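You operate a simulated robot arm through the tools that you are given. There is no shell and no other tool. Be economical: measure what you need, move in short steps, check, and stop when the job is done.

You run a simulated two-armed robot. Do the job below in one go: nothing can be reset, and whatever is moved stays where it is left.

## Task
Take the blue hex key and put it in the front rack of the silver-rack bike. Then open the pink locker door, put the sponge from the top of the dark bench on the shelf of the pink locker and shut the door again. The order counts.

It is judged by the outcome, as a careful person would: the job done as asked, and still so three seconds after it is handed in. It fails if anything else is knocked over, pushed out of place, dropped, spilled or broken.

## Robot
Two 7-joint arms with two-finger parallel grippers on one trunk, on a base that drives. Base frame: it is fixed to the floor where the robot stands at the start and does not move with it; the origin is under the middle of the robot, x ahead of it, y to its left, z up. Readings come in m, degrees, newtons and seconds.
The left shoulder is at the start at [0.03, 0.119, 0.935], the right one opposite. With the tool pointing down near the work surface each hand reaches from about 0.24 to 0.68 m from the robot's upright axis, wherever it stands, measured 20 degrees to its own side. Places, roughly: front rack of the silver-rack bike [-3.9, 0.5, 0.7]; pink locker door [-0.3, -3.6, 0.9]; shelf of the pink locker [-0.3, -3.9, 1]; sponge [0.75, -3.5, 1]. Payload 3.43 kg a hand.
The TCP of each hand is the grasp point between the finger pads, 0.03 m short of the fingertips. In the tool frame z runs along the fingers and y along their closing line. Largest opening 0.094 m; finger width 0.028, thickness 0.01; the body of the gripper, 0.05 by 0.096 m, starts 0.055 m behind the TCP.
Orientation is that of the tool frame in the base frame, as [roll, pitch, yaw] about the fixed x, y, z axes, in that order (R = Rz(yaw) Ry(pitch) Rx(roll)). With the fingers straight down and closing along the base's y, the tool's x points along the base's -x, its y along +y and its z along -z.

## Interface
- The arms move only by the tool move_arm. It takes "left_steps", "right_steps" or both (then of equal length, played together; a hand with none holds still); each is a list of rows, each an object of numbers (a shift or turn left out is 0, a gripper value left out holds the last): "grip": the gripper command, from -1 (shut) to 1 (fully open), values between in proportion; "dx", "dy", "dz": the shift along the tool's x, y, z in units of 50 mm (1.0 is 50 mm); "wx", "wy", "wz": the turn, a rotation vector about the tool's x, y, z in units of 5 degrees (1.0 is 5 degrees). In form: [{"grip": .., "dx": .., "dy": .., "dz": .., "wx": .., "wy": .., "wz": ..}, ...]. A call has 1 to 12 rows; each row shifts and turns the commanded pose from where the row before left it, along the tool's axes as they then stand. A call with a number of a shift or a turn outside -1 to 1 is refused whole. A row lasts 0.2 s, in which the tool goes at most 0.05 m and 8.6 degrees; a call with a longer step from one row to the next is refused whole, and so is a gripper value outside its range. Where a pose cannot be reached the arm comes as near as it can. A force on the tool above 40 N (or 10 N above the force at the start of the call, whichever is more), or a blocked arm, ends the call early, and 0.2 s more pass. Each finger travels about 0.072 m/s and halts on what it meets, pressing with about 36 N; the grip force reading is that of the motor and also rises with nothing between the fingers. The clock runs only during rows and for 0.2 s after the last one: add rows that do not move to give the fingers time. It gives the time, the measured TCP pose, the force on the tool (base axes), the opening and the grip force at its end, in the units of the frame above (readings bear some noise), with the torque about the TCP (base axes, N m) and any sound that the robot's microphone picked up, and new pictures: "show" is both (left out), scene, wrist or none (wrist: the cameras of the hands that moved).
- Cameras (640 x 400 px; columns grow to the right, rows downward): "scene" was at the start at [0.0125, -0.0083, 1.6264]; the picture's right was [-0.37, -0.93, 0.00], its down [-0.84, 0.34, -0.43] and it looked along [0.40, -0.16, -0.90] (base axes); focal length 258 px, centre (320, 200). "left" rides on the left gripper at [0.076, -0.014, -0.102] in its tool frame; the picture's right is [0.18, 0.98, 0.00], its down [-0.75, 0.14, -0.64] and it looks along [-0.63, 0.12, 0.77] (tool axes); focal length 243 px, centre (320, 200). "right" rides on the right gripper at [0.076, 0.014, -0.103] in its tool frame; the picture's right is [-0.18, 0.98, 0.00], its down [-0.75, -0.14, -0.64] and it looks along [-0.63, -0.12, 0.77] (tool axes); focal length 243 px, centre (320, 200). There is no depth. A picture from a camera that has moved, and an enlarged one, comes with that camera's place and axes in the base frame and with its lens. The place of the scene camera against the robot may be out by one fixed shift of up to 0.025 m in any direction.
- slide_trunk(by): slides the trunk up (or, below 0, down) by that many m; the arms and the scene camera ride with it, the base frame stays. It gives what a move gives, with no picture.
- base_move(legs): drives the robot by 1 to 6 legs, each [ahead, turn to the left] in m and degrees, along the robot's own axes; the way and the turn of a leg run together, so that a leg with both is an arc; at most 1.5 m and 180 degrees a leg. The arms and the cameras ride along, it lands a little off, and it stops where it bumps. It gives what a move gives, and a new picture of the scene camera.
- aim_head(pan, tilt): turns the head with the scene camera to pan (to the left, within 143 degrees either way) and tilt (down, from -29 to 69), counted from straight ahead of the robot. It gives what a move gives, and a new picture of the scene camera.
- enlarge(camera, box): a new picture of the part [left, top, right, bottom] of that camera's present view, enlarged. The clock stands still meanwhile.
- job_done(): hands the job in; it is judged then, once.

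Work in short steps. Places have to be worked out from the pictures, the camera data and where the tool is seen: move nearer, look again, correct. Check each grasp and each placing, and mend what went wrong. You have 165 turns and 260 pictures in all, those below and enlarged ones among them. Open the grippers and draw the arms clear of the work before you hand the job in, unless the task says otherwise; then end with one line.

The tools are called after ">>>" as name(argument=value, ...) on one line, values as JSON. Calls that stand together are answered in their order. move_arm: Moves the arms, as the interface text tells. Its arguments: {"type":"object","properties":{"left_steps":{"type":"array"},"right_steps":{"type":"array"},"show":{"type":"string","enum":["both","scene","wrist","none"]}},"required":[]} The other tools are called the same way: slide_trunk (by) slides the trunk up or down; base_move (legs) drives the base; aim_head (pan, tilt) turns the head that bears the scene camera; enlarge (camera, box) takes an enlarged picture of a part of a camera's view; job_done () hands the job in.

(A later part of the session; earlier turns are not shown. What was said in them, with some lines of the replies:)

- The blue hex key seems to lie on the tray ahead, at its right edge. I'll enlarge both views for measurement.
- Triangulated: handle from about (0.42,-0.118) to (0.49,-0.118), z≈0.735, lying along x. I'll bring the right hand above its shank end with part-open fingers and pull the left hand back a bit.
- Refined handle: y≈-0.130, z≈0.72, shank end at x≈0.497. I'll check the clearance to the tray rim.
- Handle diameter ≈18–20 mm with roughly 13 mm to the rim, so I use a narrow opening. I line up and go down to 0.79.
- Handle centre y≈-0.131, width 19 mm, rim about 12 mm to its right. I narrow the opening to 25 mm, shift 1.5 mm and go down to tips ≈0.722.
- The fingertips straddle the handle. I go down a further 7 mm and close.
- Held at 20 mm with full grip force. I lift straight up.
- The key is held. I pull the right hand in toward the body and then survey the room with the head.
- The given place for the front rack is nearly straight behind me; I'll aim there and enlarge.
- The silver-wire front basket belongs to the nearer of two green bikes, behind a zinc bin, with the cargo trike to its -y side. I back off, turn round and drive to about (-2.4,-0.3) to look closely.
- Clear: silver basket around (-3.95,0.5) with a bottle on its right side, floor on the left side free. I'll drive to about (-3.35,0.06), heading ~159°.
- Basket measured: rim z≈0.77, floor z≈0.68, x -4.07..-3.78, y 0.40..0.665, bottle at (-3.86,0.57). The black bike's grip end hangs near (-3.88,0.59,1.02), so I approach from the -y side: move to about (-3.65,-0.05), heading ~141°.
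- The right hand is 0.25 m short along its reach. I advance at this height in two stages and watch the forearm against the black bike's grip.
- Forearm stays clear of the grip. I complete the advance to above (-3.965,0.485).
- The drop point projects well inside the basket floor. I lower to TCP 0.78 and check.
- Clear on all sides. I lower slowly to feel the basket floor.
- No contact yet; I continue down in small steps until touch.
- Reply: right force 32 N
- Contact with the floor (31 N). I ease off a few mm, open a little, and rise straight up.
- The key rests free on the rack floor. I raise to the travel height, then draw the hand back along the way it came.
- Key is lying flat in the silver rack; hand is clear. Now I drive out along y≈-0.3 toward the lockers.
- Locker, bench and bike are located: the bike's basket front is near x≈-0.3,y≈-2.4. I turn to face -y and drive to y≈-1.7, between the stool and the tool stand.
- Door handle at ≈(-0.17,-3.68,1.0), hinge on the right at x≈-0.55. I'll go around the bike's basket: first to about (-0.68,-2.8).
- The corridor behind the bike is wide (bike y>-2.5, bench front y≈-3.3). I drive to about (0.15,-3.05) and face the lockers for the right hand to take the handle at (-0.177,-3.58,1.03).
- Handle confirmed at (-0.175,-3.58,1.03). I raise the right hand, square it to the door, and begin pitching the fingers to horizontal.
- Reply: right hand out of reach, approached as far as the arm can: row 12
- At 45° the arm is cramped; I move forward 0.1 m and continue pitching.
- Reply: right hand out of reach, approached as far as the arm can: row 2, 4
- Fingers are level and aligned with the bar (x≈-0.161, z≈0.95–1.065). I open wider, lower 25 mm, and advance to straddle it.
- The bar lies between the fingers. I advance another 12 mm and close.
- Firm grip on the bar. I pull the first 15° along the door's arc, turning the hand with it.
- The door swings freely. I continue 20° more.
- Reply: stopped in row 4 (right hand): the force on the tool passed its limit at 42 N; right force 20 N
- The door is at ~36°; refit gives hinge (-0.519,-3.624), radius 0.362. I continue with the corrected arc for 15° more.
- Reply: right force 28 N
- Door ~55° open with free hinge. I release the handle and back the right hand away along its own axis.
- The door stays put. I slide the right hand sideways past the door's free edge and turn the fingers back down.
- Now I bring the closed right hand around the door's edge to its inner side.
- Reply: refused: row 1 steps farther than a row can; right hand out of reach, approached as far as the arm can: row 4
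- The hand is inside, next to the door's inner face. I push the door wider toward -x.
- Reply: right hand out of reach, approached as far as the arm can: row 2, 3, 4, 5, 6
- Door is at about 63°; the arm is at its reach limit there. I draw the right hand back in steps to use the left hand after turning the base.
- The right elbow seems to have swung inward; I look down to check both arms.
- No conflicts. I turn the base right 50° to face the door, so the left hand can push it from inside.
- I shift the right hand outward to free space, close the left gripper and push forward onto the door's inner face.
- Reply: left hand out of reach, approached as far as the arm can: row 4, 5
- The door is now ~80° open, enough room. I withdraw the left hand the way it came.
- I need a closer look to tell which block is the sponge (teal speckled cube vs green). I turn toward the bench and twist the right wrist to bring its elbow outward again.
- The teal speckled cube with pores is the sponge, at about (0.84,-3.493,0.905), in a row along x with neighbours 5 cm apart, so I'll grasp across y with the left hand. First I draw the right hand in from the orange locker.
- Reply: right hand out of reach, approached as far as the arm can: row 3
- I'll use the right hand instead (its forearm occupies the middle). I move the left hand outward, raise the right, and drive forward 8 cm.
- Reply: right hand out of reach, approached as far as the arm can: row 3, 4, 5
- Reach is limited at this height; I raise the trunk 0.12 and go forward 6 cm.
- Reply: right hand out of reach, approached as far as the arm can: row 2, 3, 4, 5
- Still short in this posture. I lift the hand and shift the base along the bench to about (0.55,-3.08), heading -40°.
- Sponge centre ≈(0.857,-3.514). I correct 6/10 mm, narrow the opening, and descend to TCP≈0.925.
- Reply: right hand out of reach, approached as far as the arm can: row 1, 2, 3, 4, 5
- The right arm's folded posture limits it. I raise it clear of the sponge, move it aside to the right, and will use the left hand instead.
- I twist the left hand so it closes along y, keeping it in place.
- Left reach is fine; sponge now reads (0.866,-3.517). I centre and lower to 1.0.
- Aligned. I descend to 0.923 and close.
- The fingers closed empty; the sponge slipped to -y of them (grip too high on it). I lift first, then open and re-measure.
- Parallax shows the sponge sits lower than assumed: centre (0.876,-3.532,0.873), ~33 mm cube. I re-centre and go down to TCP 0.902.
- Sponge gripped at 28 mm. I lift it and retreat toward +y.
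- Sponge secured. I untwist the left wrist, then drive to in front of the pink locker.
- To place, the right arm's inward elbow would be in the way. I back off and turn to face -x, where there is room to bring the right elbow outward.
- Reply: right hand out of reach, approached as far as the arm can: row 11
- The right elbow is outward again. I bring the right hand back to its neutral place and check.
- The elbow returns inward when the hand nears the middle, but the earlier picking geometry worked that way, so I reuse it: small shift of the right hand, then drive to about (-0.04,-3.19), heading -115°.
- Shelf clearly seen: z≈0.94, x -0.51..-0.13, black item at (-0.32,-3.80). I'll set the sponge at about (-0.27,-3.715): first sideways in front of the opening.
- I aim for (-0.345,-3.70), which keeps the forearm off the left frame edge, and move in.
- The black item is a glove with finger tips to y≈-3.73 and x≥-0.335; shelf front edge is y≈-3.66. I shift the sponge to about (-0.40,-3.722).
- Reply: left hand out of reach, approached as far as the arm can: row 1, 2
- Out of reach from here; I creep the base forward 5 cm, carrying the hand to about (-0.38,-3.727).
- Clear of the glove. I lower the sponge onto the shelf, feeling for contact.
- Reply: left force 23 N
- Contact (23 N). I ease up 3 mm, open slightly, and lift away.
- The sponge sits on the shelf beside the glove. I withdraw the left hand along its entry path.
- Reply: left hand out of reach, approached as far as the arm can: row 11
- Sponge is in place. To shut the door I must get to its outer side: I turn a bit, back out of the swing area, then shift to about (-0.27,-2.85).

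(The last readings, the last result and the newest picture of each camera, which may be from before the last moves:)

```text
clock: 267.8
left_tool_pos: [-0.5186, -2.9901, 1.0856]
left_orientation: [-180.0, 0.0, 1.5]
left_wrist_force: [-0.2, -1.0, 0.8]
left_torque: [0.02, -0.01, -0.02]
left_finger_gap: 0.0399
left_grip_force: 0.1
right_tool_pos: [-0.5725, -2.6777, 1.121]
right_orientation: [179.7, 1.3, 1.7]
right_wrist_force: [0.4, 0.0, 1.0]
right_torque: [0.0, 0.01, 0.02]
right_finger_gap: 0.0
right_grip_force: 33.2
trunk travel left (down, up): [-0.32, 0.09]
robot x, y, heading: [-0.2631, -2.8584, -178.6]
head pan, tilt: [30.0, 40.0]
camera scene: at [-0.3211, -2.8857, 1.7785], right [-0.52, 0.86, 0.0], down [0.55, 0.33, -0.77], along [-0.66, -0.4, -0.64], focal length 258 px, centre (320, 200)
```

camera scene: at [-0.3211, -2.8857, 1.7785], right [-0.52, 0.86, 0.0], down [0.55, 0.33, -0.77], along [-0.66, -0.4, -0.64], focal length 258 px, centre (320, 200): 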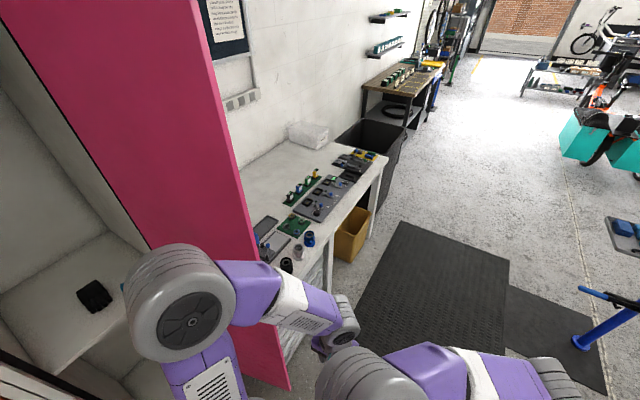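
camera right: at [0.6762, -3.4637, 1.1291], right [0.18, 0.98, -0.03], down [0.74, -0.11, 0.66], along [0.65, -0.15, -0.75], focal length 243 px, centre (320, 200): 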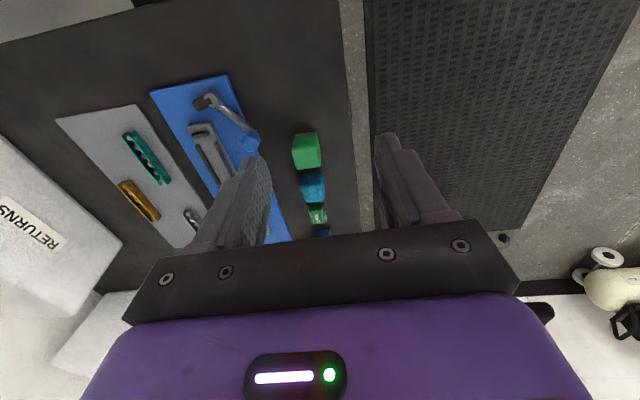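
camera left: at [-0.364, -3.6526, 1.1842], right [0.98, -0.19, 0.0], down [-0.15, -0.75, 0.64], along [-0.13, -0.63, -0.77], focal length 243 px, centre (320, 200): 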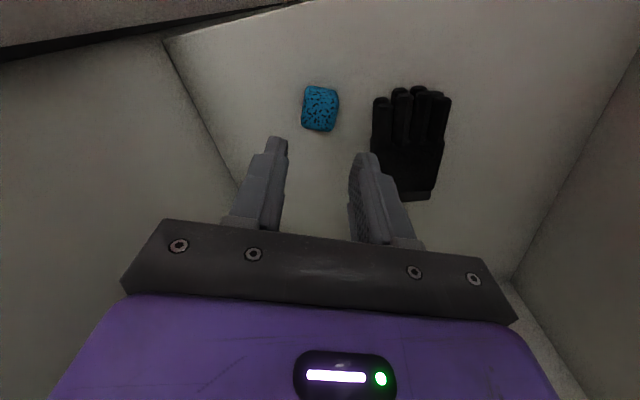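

The door is now about 93° open (tip ≈(-0.56,-3.20)). I turn left 65° so the right hand can go around its outer side.

>>> base_move(legs=[[0, 65]])

>>> aim_head(pan=-20, tilt=50)

```text
clock: 271.1
left_tool_pos: [-0.2492, -3.1432, 1.0851]
left_orientation: [180.0, 0.0, 66.9]
left_wrist_force: [0.5, -0.8, -0.1]
left_torque: [0.03, -0.01, -0.01]
left_finger_gap: 0.0399
left_grip_force: 0.2
right_tool_pos: [-0.5549, -3.0635, 1.1213]
right_orientation: [179.6, 1.4, 67.1]
right_wrist_force: [-0.1, -0.5, 0.6]
right_torque: [-0.02, 0.0, -0.01]
right_finger_gap: 0.0
right_grip_force: 32.7
trunk travel left (down, up): [-0.32, 0.09]
robot x, y, heading: [-0.2619, -2.8569, -113.3]
head pan, tilt: [30.0, 40.0]
camera scene: at [-0.2564, -2.8993, 1.7785], right [-0.99, -0.12, 0.0], down [-0.07, 0.64, -0.77], along [0.09, -0.76, -0.64], focal length 258 px, centre (320, 200)
```

scene: 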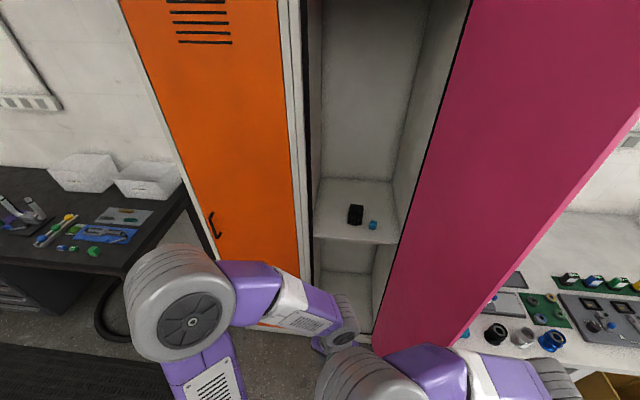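

```text
clock: 272.2
left_tool_pos: [-0.2488, -3.1427, 1.0856]
left_orientation: [-180.0, 0.0, 67.0]
left_wrist_force: [-0.8, -0.3, -0.3]
left_torque: [0.0, 0.01, 0.0]
left_finger_gap: 0.0398
left_grip_force: 0.1
right_tool_pos: [-0.5555, -3.0628, 1.1216]
right_orientation: [179.7, 1.3, 67.2]
right_wrist_force: [0.9, 0.5, -0.1]
right_torque: [-0.02, -0.03, 0.0]
right_finger_gap: 0.0001
right_grip_force: 32.8
trunk travel left (down, up): [-0.32, 0.09]
robot x, y, heading: [-0.2642, -2.8579, -113.1]
head pan, tilt: [-20.0, 50.0]
camera scene: at [-0.3191, -2.8708, 1.7644], right [-0.73, 0.69, 0.0], down [0.53, 0.56, -0.64], along [-0.44, -0.47, -0.77], focal length 258 px, centre (320, 200)
```

scene: 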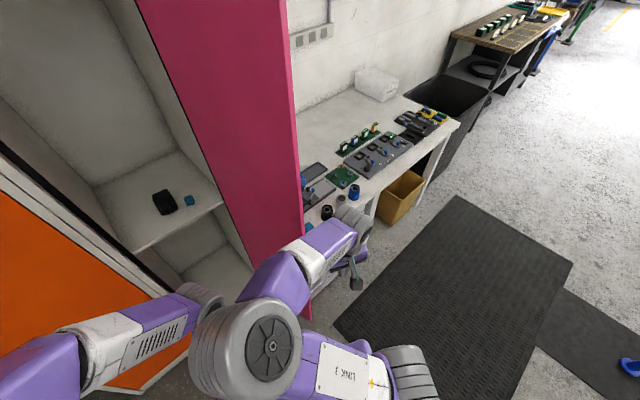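

I raise the right hand above the handle height and take it around the door's tip to the outer side.

>>> move_arm(right_steps=[{"dz": -0.8}, {"dx": -0.25, "dy": -0.8}, {"dx": -0.25, "dy": -0.8}, {"dx": -0.25, "dy": -0.8}, {"dx": -0.88, "dy": 0.375}, {"dx": -0.88, "dy": 0.375}, {"dx": -0.88, "dy": 0.375}, {"dx": -0.88, "dy": 0.375}, {"dx": -0.88, "dy": 0.375}, {}], show="scene")

```text
clock: 274.4
left_tool_pos: [-0.2486, -3.1429, 1.0847]
left_orientation: [180.0, -0.1, 66.9]
left_wrist_force: [-0.4, 0.1, -0.4]
left_torque: [0.0, -0.01, -0.02]
left_finger_gap: 0.0398
left_grip_force: 0.1
right_tool_pos: [-0.6784, -3.1708, 1.1662]
right_orientation: [179.6, 1.7, 67.1]
right_wrist_force: [0.4, -0.6, -0.1]
right_torque: [0.0, 0.01, 0.0]
right_finger_gap: 0.0
right_grip_force: 32.9
right hand out of reach, approached as far as the arm can: row 7, 8, 9
trunk travel left (down, up): [-0.32, 0.09]
robot x, y, heading: [-0.2649, -2.8579, -113.4]
head pan, tilt: [-20.0, 50.0]
camera scene: at [-0.3188, -2.8711, 1.7643], right [-0.73, 0.69, 0.0], down [0.53, 0.56, -0.64], along [-0.44, -0.47, -0.77], focal length 258 px, centre (320, 200)
```

scene: 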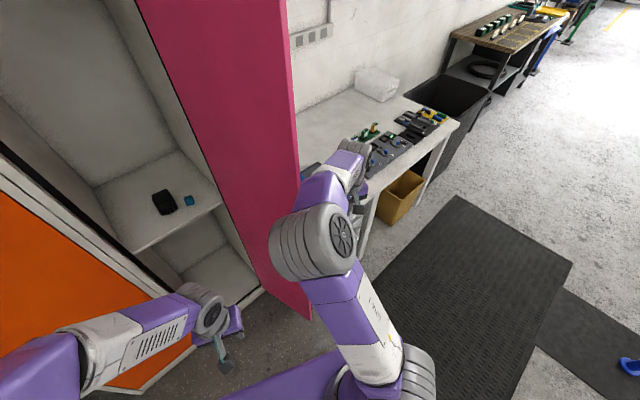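

The hand is just beyond the door's tip. I creep forward 8 cm so the hand overlaps the door's outer face, then look.

>>> base_move(legs=[[0.09, 0]])

```text
clock: 275.5
left_tool_pos: [-0.2839, -3.2263, 1.0843]
left_orientation: [-179.9, -0.1, 66.9]
left_wrist_force: [-0.1, -0.2, -0.3]
left_torque: [-0.01, 0.01, -0.02]
left_finger_gap: 0.0401
left_grip_force: 0.0
right_tool_pos: [-0.7132, -3.2539, 1.1651]
right_orientation: [179.6, 1.6, 67.3]
right_wrist_force: [-0.6, 0.5, -0.1]
right_torque: [0.02, -0.03, 0.01]
right_finger_gap: 0.0002
right_grip_force: 33.1
trunk travel left (down, up): [-0.32, 0.09]
robot x, y, heading: [-0.2991, -2.9373, -113.4]
head pan, tilt: [-20.0, 50.0]
camera scene: at [-0.355, -2.9535, 1.7643], right [-0.73, 0.69, 0.0], down [0.53, 0.56, -0.64], along [-0.44, -0.47, -0.77], focal length 258 px, centre (320, 200)
```

scene: 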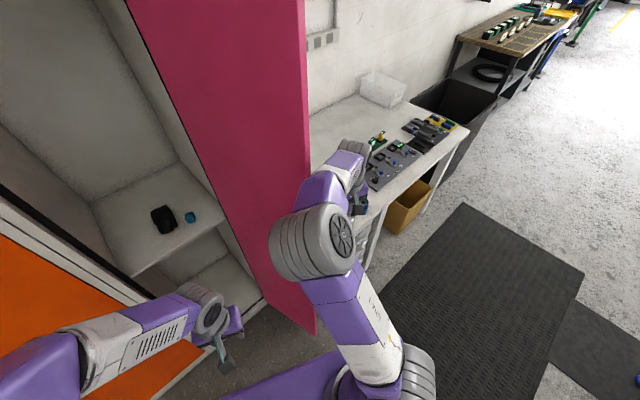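

The overlap is too small for a clean push. I retract the right hand and reposition to (-0.72,-2.86) to push with the left hand instead.

>>> move_arm(right_steps=[{"dx": 0.88, "dy": -0.3}, {"dx": 0.88, "dy": -0.3}, {"dx": 0.88}, {"dx": 0.25, "dy": 0.8}, {"dx": 0.25, "dy": 0.8}, {"dx": 0.25, "dy": 0.8}, {}], left_steps=[{"grip": -1}, {}, {}, {}, {}, {}, {}], show="none")

>>> base_move(legs=[[-0.12, 0], [0, -66], [0.45, 0], [0, 93]])

>>> aim_head(pan=15, tilt=45)

```text
clock: 277.1
left_tool_pos: [-0.2853, -3.2245, 1.0833]
left_orientation: [-180.0, -0.1, 66.9]
left_wrist_force: [0.4, 0.7, 0.0]
left_torque: [-0.01, 0.03, -0.01]
left_finger_gap: 0.0001
left_grip_force: 33.3
right_tool_pos: [-0.5655, -3.133, 1.1606]
right_orientation: [179.7, 1.6, 67.2]
right_wrist_force: [-0.6, 0.2, 0.7]
right_torque: [0.01, -0.01, 0.0]
right_finger_gap: 0.0001
right_grip_force: 32.9
trunk travel left (down, up): [-0.32, 0.09]
robot x, y, heading: [-0.297, -2.9377, -113.3]
head pan, tilt: [-20.0, 50.0]
```

```text
clock: 287.5
left_tool_pos: [-0.562, -3.0799, 1.0837]
left_orientation: [180.0, 0.1, 94.0]
left_wrist_force: [0.3, -0.6, 0.6]
left_torque: [0.02, -0.02, 0.02]
left_finger_gap: 0.0
left_grip_force: 32.9
right_tool_pos: [-0.8544, -3.127, 1.1602]
right_orientation: [179.7, 1.7, 94.4]
right_wrist_force: [-0.1, -0.8, 0.9]
right_torque: [0.01, 0.0, -0.02]
right_finger_gap: 0.0001
right_grip_force: 33.0
trunk travel left (down, up): [-0.32, 0.09]
robot x, y, heading: [-0.7038, -2.8332, -86.5]
head pan, tilt: [-20.0, 50.0]
camera scene: at [-0.7435, -2.863, 1.7643], right [-0.96, 0.28, 0.0], down [0.21, 0.74, -0.64], along [-0.18, -0.62, -0.77], focal length 258 px, centre (320, 200)
```

scene: 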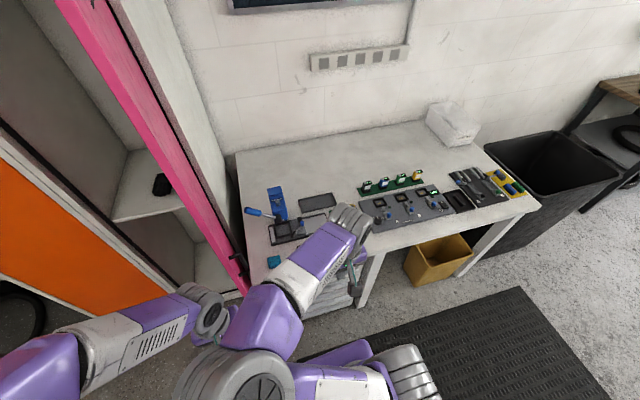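

```text
clock: 288.6
left_tool_pos: [-0.5619, -3.0813, 1.0846]
left_orientation: [-179.9, 0.0, 94.0]
left_wrist_force: [-0.3, 0.0, 0.3]
left_torque: [0.01, -0.01, 0.02]
left_finger_gap: 0.0
left_grip_force: 32.7
right_tool_pos: [-0.8541, -3.1269, 1.1602]
right_orientation: [179.8, 1.6, 94.4]
right_wrist_force: [-0.1, -0.1, 0.7]
right_torque: [-0.01, 0.0, -0.02]
right_finger_gap: 0.0
right_grip_force: 33.2
trunk travel left (down, up): [-0.32, 0.09]
robot x, y, heading: [-0.7047, -2.8396, -86.4]
head pan, tilt: [15.0, 45.0]
camera scene: at [-0.696, -2.8662, 1.7712], right [-0.95, -0.32, 0.0], down [-0.23, 0.67, -0.71], along [0.23, -0.67, -0.71], focal length 258 px, centre (320, 200)
```

scene: 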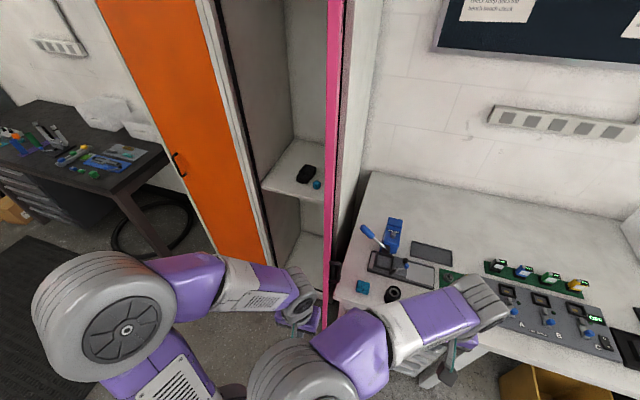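

The door is edge-on to me, outer side free. I move the right hand out to the right (elbow outward) to clear the middle.

>>> move_arm(right_steps=[{"dy": -0.9}, {"dy": -0.9}, {"dy": -0.9}, {"dy": -0.9}, {"dx": 0.6}, {}], show="scene")

```text
clock: 289.9
left_tool_pos: [-0.5614, -3.0822, 1.0831]
left_orientation: [180.0, -0.1, 94.0]
left_wrist_force: [0.0, -0.7, 0.0]
left_torque: [0.01, -0.01, -0.01]
left_finger_gap: 0.0001
left_grip_force: 33.1
right_tool_pos: [-1.0366, -3.1133, 1.1575]
right_orientation: [179.7, 1.7, 94.4]
right_wrist_force: [0.3, -0.4, -0.1]
right_torque: [-0.01, 0.0, -0.01]
right_finger_gap: 0.0
right_grip_force: 33.2
trunk travel left (down, up): [-0.32, 0.09]
robot x, y, heading: [-0.7046, -2.8362, -86.4]
head pan, tilt: [15.0, 45.0]
camera scene: at [-0.6968, -2.8675, 1.7712], right [-0.95, -0.32, 0.0], down [-0.23, 0.67, -0.71], along [0.23, -0.67, -0.71], focal length 258 px, centre (320, 200)
```

scene: 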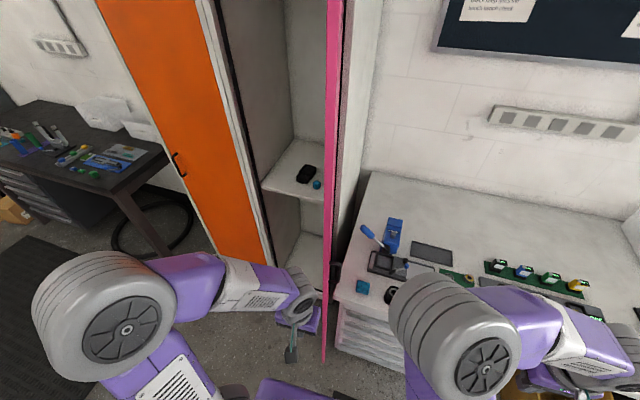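

Now the left hand: up above handle height, over to the outer side, and alongside the door.

>>> move_arm(left_steps=[{"dz": -0.8}, {"dz": -0.7}, {"dy": -0.87}, {"dy": -0.87}, {"dy": -0.87}, {"dx": -0.88}, {"dx": -0.88}, {"dx": -0.88}, {"dx": -0.88}, {"dx": -0.88}, {}], show="scene")

```text
clock: 292.4
left_tool_pos: [-0.6755, -3.3071, 1.1579]
left_orientation: [179.9, 0.1, 94.0]
left_wrist_force: [-1.0, -0.9, 0.2]
left_torque: [-0.02, 0.02, -0.02]
left_finger_gap: 0.0001
left_grip_force: 33.3
right_tool_pos: [-1.0353, -3.1102, 1.1587]
right_orientation: [179.7, 1.7, 94.4]
right_wrist_force: [0.1, -0.6, 0.2]
right_torque: [0.0, 0.01, 0.02]
right_finger_gap: 0.0001
right_grip_force: 32.7
trunk travel left (down, up): [-0.32, 0.09]
robot x, y, heading: [-0.711, -2.832, -86.4]
head pan, tilt: [15.0, 45.0]
camera scene: at [-0.6956, -2.8649, 1.7713], right [-0.95, -0.32, 0.0], down [-0.23, 0.67, -0.71], along [0.23, -0.67, -0.71], focal length 258 px, centre (320, 200)
```

scene: 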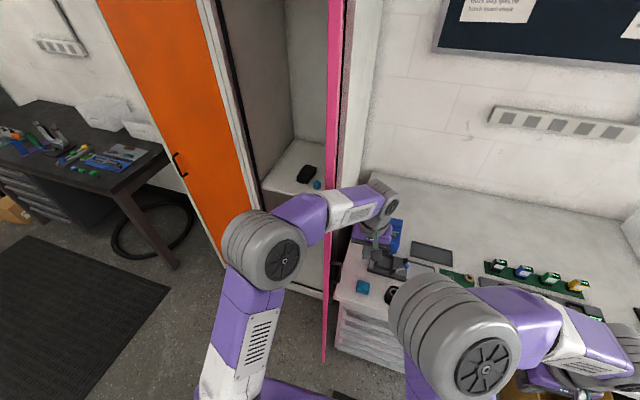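

The hand is on the outer side. I push toward +x.

>>> move_arm(left_steps=[{"dy": 0.7, "dx": -0.2}, {"dy": 0.7, "dx": -0.2}, {"dy": 0.7, "dx": -0.2}, {"dy": 0.7, "dx": -0.2}, {"dy": 0.7, "dx": -0.2}, {"dy": 0.7, "dx": -0.2}, {}], show="scene")

```text
clock: 293.9
left_tool_pos: [-0.4618, -3.3533, 1.1593]
left_orientation: [180.0, 0.0, 94.0]
left_wrist_force: [0.3, -0.3, -0.5]
left_torque: [-0.02, 0.0, 0.0]
left_finger_gap: 0.0
left_grip_force: 32.4
right_tool_pos: [-1.0369, -3.1118, 1.1591]
right_orientation: [179.7, 1.8, 94.4]
right_wrist_force: [0.4, 1.3, -0.4]
right_torque: [0.0, -0.02, -0.01]
right_finger_gap: 0.0
right_grip_force: 33.3
trunk travel left (down, up): [-0.32, 0.09]
robot x, y, heading: [-0.7048, -2.8388, -86.1]
head pan, tilt: [15.0, 45.0]
camera scene: at [-0.6968, -2.8659, 1.7713], right [-0.95, -0.32, 0.0], down [-0.23, 0.67, -0.71], along [0.23, -0.67, -0.71], focal length 258 px, centre (320, 200)
```

scene: 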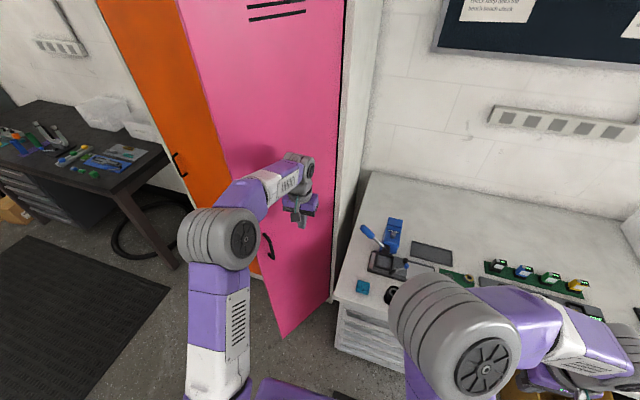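

Door now ~60°. I push further until the reach limit.

>>> move_arm(left_steps=[{"dy": 0.6, "dx": -0.45}, {"dy": 0.6, "dx": -0.45}, {"dy": 0.6, "dx": -0.45}, {"dy": 0.6, "dx": -0.45}, {}], show="scene")

```text
clock: 295.1
left_tool_pos: [-0.3492, -3.4261, 1.1587]
left_orientation: [-180.0, 0.0, 94.0]
left_wrist_force: [0.1, -0.1, 0.3]
left_torque: [-0.02, 0.02, 0.0]
left_finger_gap: 0.0
left_grip_force: 32.6
left hand out of reach, approached as far as the arm can: row 4
right_tool_pos: [-1.036, -3.1093, 1.159]
right_orientation: [179.7, 1.8, 94.3]
right_wrist_force: [1.0, 0.2, 0.5]
right_torque: [-0.01, 0.0, 0.0]
right_finger_gap: 0.0002
right_grip_force: 33.3
trunk travel left (down, up): [-0.32, 0.09]
robot x, y, heading: [-0.7048, -2.8304, -86.2]
head pan, tilt: [15.0, 45.0]
camera scene: at [-0.6965, -2.8649, 1.7714], right [-0.95, -0.32, 0.0], down [-0.23, 0.67, -0.71], along [0.23, -0.67, -0.71], focal length 258 px, centre (320, 200)
```

scene: 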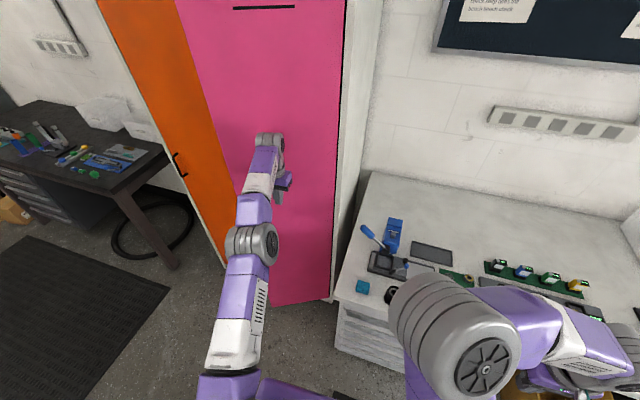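

The arm is fully extended with the door near 35°. I creep the base forward 12 cm to push it on.

>>> base_move(legs=[[0.12, 2]])

```text
clock: 296.4
left_tool_pos: [-0.318, -3.5317, 1.1576]
left_orientation: [-180.0, 0.1, 96.0]
left_wrist_force: [-0.2, 0.0, -0.4]
left_torque: [0.03, -0.01, -0.04]
left_finger_gap: 0.0
left_grip_force: 33.1
right_tool_pos: [-1.0169, -3.2407, 1.1589]
right_orientation: [179.7, 1.6, 96.3]
right_wrist_force: [-0.3, -0.9, -0.5]
right_torque: [0.02, -0.01, -0.03]
right_finger_gap: 0.0
right_grip_force: 33.3
trunk travel left (down, up): [-0.32, 0.09]
robot x, y, heading: [-0.6991, -2.951, -84.3]
head pan, tilt: [15.0, 45.0]
camera scene: at [-0.6845, -2.9835, 1.7713], right [-0.94, -0.35, 0.0], down [-0.25, 0.66, -0.71], along [0.25, -0.66, -0.71], focal length 258 px, centre (320, 200)
```

scene: 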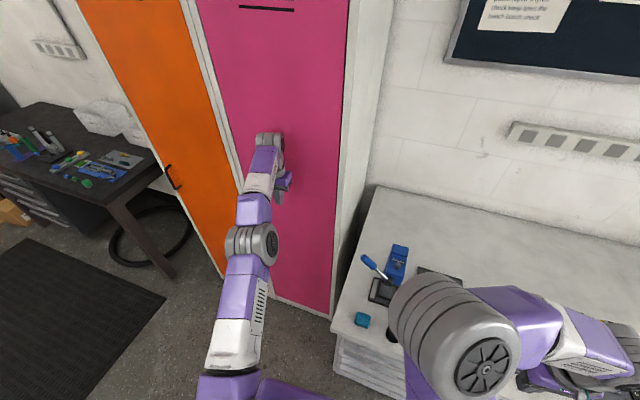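

Nearly shut. Another 5 cm forward.

>>> base_move(legs=[[0.05, 0]])

>>> enlarge(camera="scene", box=[160, 0, 400, 330])

```text
clock: 297.4
left_tool_pos: [-0.3162, -3.5696, 1.1598]
left_orientation: [-179.8, -1.5, 95.5]
left_wrist_force: [-0.2, -0.6, -0.3]
left_torque: [0.0, -0.03, -0.01]
left_finger_gap: 0.0003
left_grip_force: 32.6
right_tool_pos: [-1.0117, -3.2847, 1.1579]
right_orientation: [179.7, 1.7, 96.4]
right_wrist_force: [-0.1, 0.3, -0.5]
right_torque: [0.0, -0.01, -0.01]
right_finger_gap: 0.0001
right_grip_force: 32.7
trunk travel left (down, up): [-0.32, 0.09]
robot x, y, heading: [-0.6927, -2.9938, -84.3]
head pan, tilt: [15.0, 45.0]
stopped in leg 1: the force on the tool passed its limit at 150 N (the readings are from after the stop); the commanded pose is now the measured one
camera scene: at [-0.6805, -3.0275, 1.7713], right [-0.94, -0.35, 0.0], down [-0.25, 0.66, -0.71], along [0.25, -0.66, -0.71], focal length 258 px, centre (320, 200)
```

scene: 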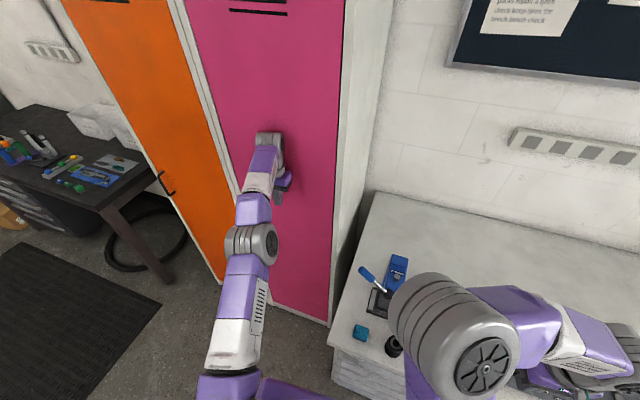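

```text
1.21 times, centred on (280, 165) of scene
camera zoom: at [-0.6805, -3.0275, 1.7713], right [-0.94, -0.35, 0.0], down [-0.25, 0.66, -0.71], along [0.25, -0.66, -0.71], focal length 313 px, centre (368, 242)
```

zoom: 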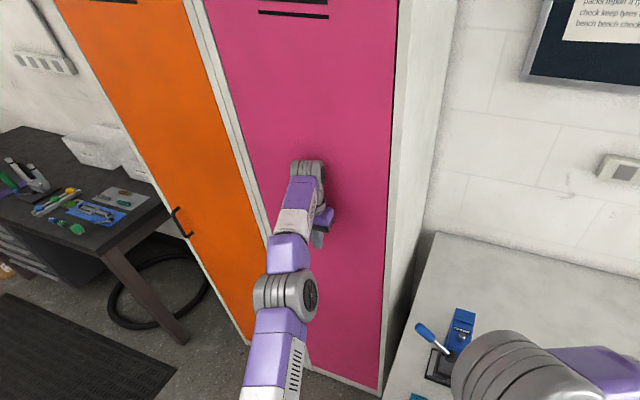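

The force spike shows the door is against its frame. I back the base off straight and inspect the door.

>>> base_move(legs=[[-0.25, 0]])

>>> move_arm(left_steps=[{"dx": 0.8, "dy": -0.3}, {"dx": 0.8, "dy": -0.3}, {"dx": 0.8, "dy": -0.3}, {"dx": 0.6, "grip": 1}, {}], right_steps=[{"dx": 0.5, "grip": 1}, {}, {}, {}, {}], show="none")

>>> aim_head(pan=25, tilt=30)

>>> enlarge(camera="scene", box=[200, 60, 440, 360])

```text
clock: 299.2
left_tool_pos: [-0.3399, -3.3226, 1.16]
left_orientation: [-179.8, -1.4, 95.5]
left_wrist_force: [-0.2, 0.2, -0.2]
left_torque: [-0.03, -0.05, 0.01]
left_finger_gap: 0.0
left_grip_force: 33.2
right_tool_pos: [-1.0355, -3.036, 1.1582]
right_orientation: [179.7, 1.6, 96.3]
right_wrist_force: [-0.1, -0.6, 0.6]
right_torque: [-0.03, 0.03, 0.01]
right_finger_gap: 0.0002
right_grip_force: 32.5
trunk travel left (down, up): [-0.32, 0.09]
robot x, y, heading: [-0.7164, -2.7517, -84.5]
head pan, tilt: [15.0, 45.0]
camera scene: at [-0.7048, -2.7788, 1.7713], right [-0.94, -0.35, 0.0], down [-0.25, 0.66, -0.71], along [0.25, -0.66, -0.71], focal length 258 px, centre (320, 200)
```

scene: 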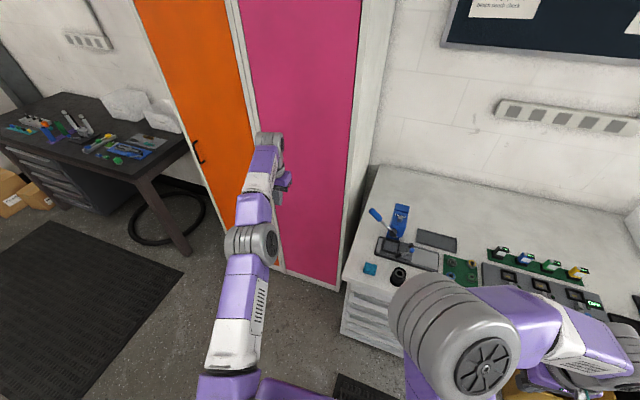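

```text
clock: 300.4
left_tool_pos: [-0.3974, -3.1782, 1.164]
left_orientation: [-179.8, -1.5, 95.4]
left_wrist_force: [-0.2, 0.1, 0.0]
left_torque: [0.01, -0.02, 0.03]
left_finger_gap: 0.0822
left_grip_force: 0.1
right_tool_pos: [-1.0394, -3.0112, 1.1583]
right_orientation: [179.7, 1.6, 96.4]
right_wrist_force: [-1.4, -0.6, 0.3]
right_torque: [0.04, 0.01, -0.03]
right_finger_gap: 0.0939
right_grip_force: 0.0
trunk travel left (down, up): [-0.32, 0.09]
robot x, y, heading: [-0.7156, -2.7495, -84.2]
head pan, tilt: [15.0, 45.0]
```

```text
clock: 301.2
left_tool_pos: [-0.3982, -3.1789, 1.1634]
left_orientation: [-179.8, -1.6, 95.4]
left_wrist_force: [-0.6, 0.5, 0.2]
left_torque: [0.01, 0.0, -0.01]
left_finger_gap: 0.094
left_grip_force: 0.0
right_tool_pos: [-1.0399, -3.012, 1.1585]
right_orientation: [179.7, 1.5, 96.3]
right_wrist_force: [0.6, 0.3, -0.5]
right_torque: [-0.01, 0.02, 0.01]
right_finger_gap: 0.0941
right_grip_force: 0.1
trunk travel left (down, up): [-0.32, 0.09]
robot x, y, heading: [-0.7157, -2.7511, -84.5]
head pan, tilt: [25.0, 30.0]
camera scene: at [-0.6873, -2.7812, 1.7938], right [-0.86, -0.51, 0.0], down [-0.25, 0.43, -0.87], along [0.44, -0.75, -0.5], focal length 258 px, centre (320, 200)
```

scene: 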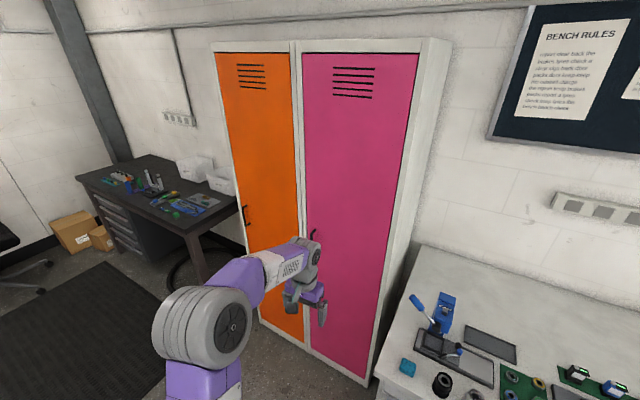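

```text
1.33 times, centred on (320, 210) of scene
camera zoom: at [-0.6873, -2.7812, 1.7938], right [-0.86, -0.51, 0.0], down [-0.25, 0.43, -0.87], along [0.44, -0.75, -0.5], focal length 344 px, centre (320, 187)
```

zoom: 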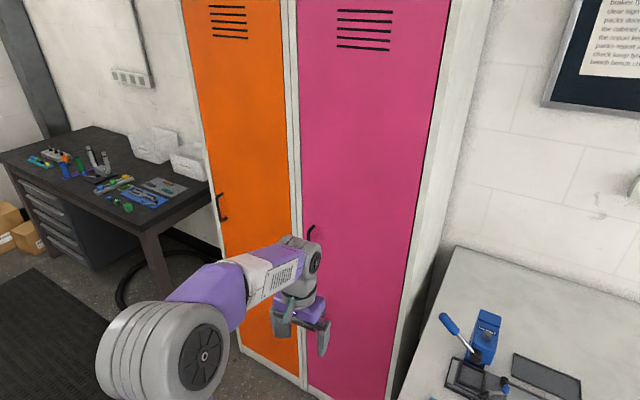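

>>> enlarge(camera="scene", box=[285, 40, 385, 240])

>>> enlarge(camera="scene", box=[260, 290, 400, 390])

```text
2.00 times, centred on (335, 140) of scene
camera zoom: at [-0.6873, -2.7812, 1.7938], right [-0.86, -0.51, 0.0], down [-0.25, 0.43, -0.87], along [0.44, -0.75, -0.5], focal length 516 px, centre (290, 320)
```

zoom: 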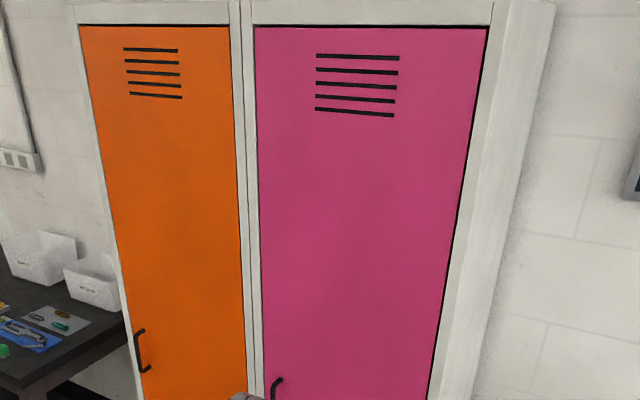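

```text
4.00 times, centred on (330, 340) of scene
camera zoom: at [-0.6873, -2.7812, 1.7938], right [-0.86, -0.51, 0.0], down [-0.25, 0.43, -0.87], along [0.44, -0.75, -0.5], focal length 1033 px, centre (280, -360)
```

zoom: 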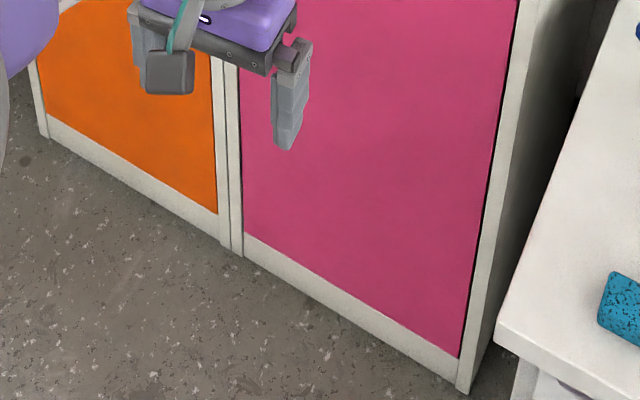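

The pink door is flush in its frame. A second speckled sponge on the white desk confirms that the one I took from the dark bench was the right one. Both grippers are open and clear of the work, so I hand in.

>>> job_done()

```text
The job is handed in.
```

The blue hex key is in the silver-rack bike's front rack, and the sponge from the dark bench is on the pink locker's shelf with the door shut again.
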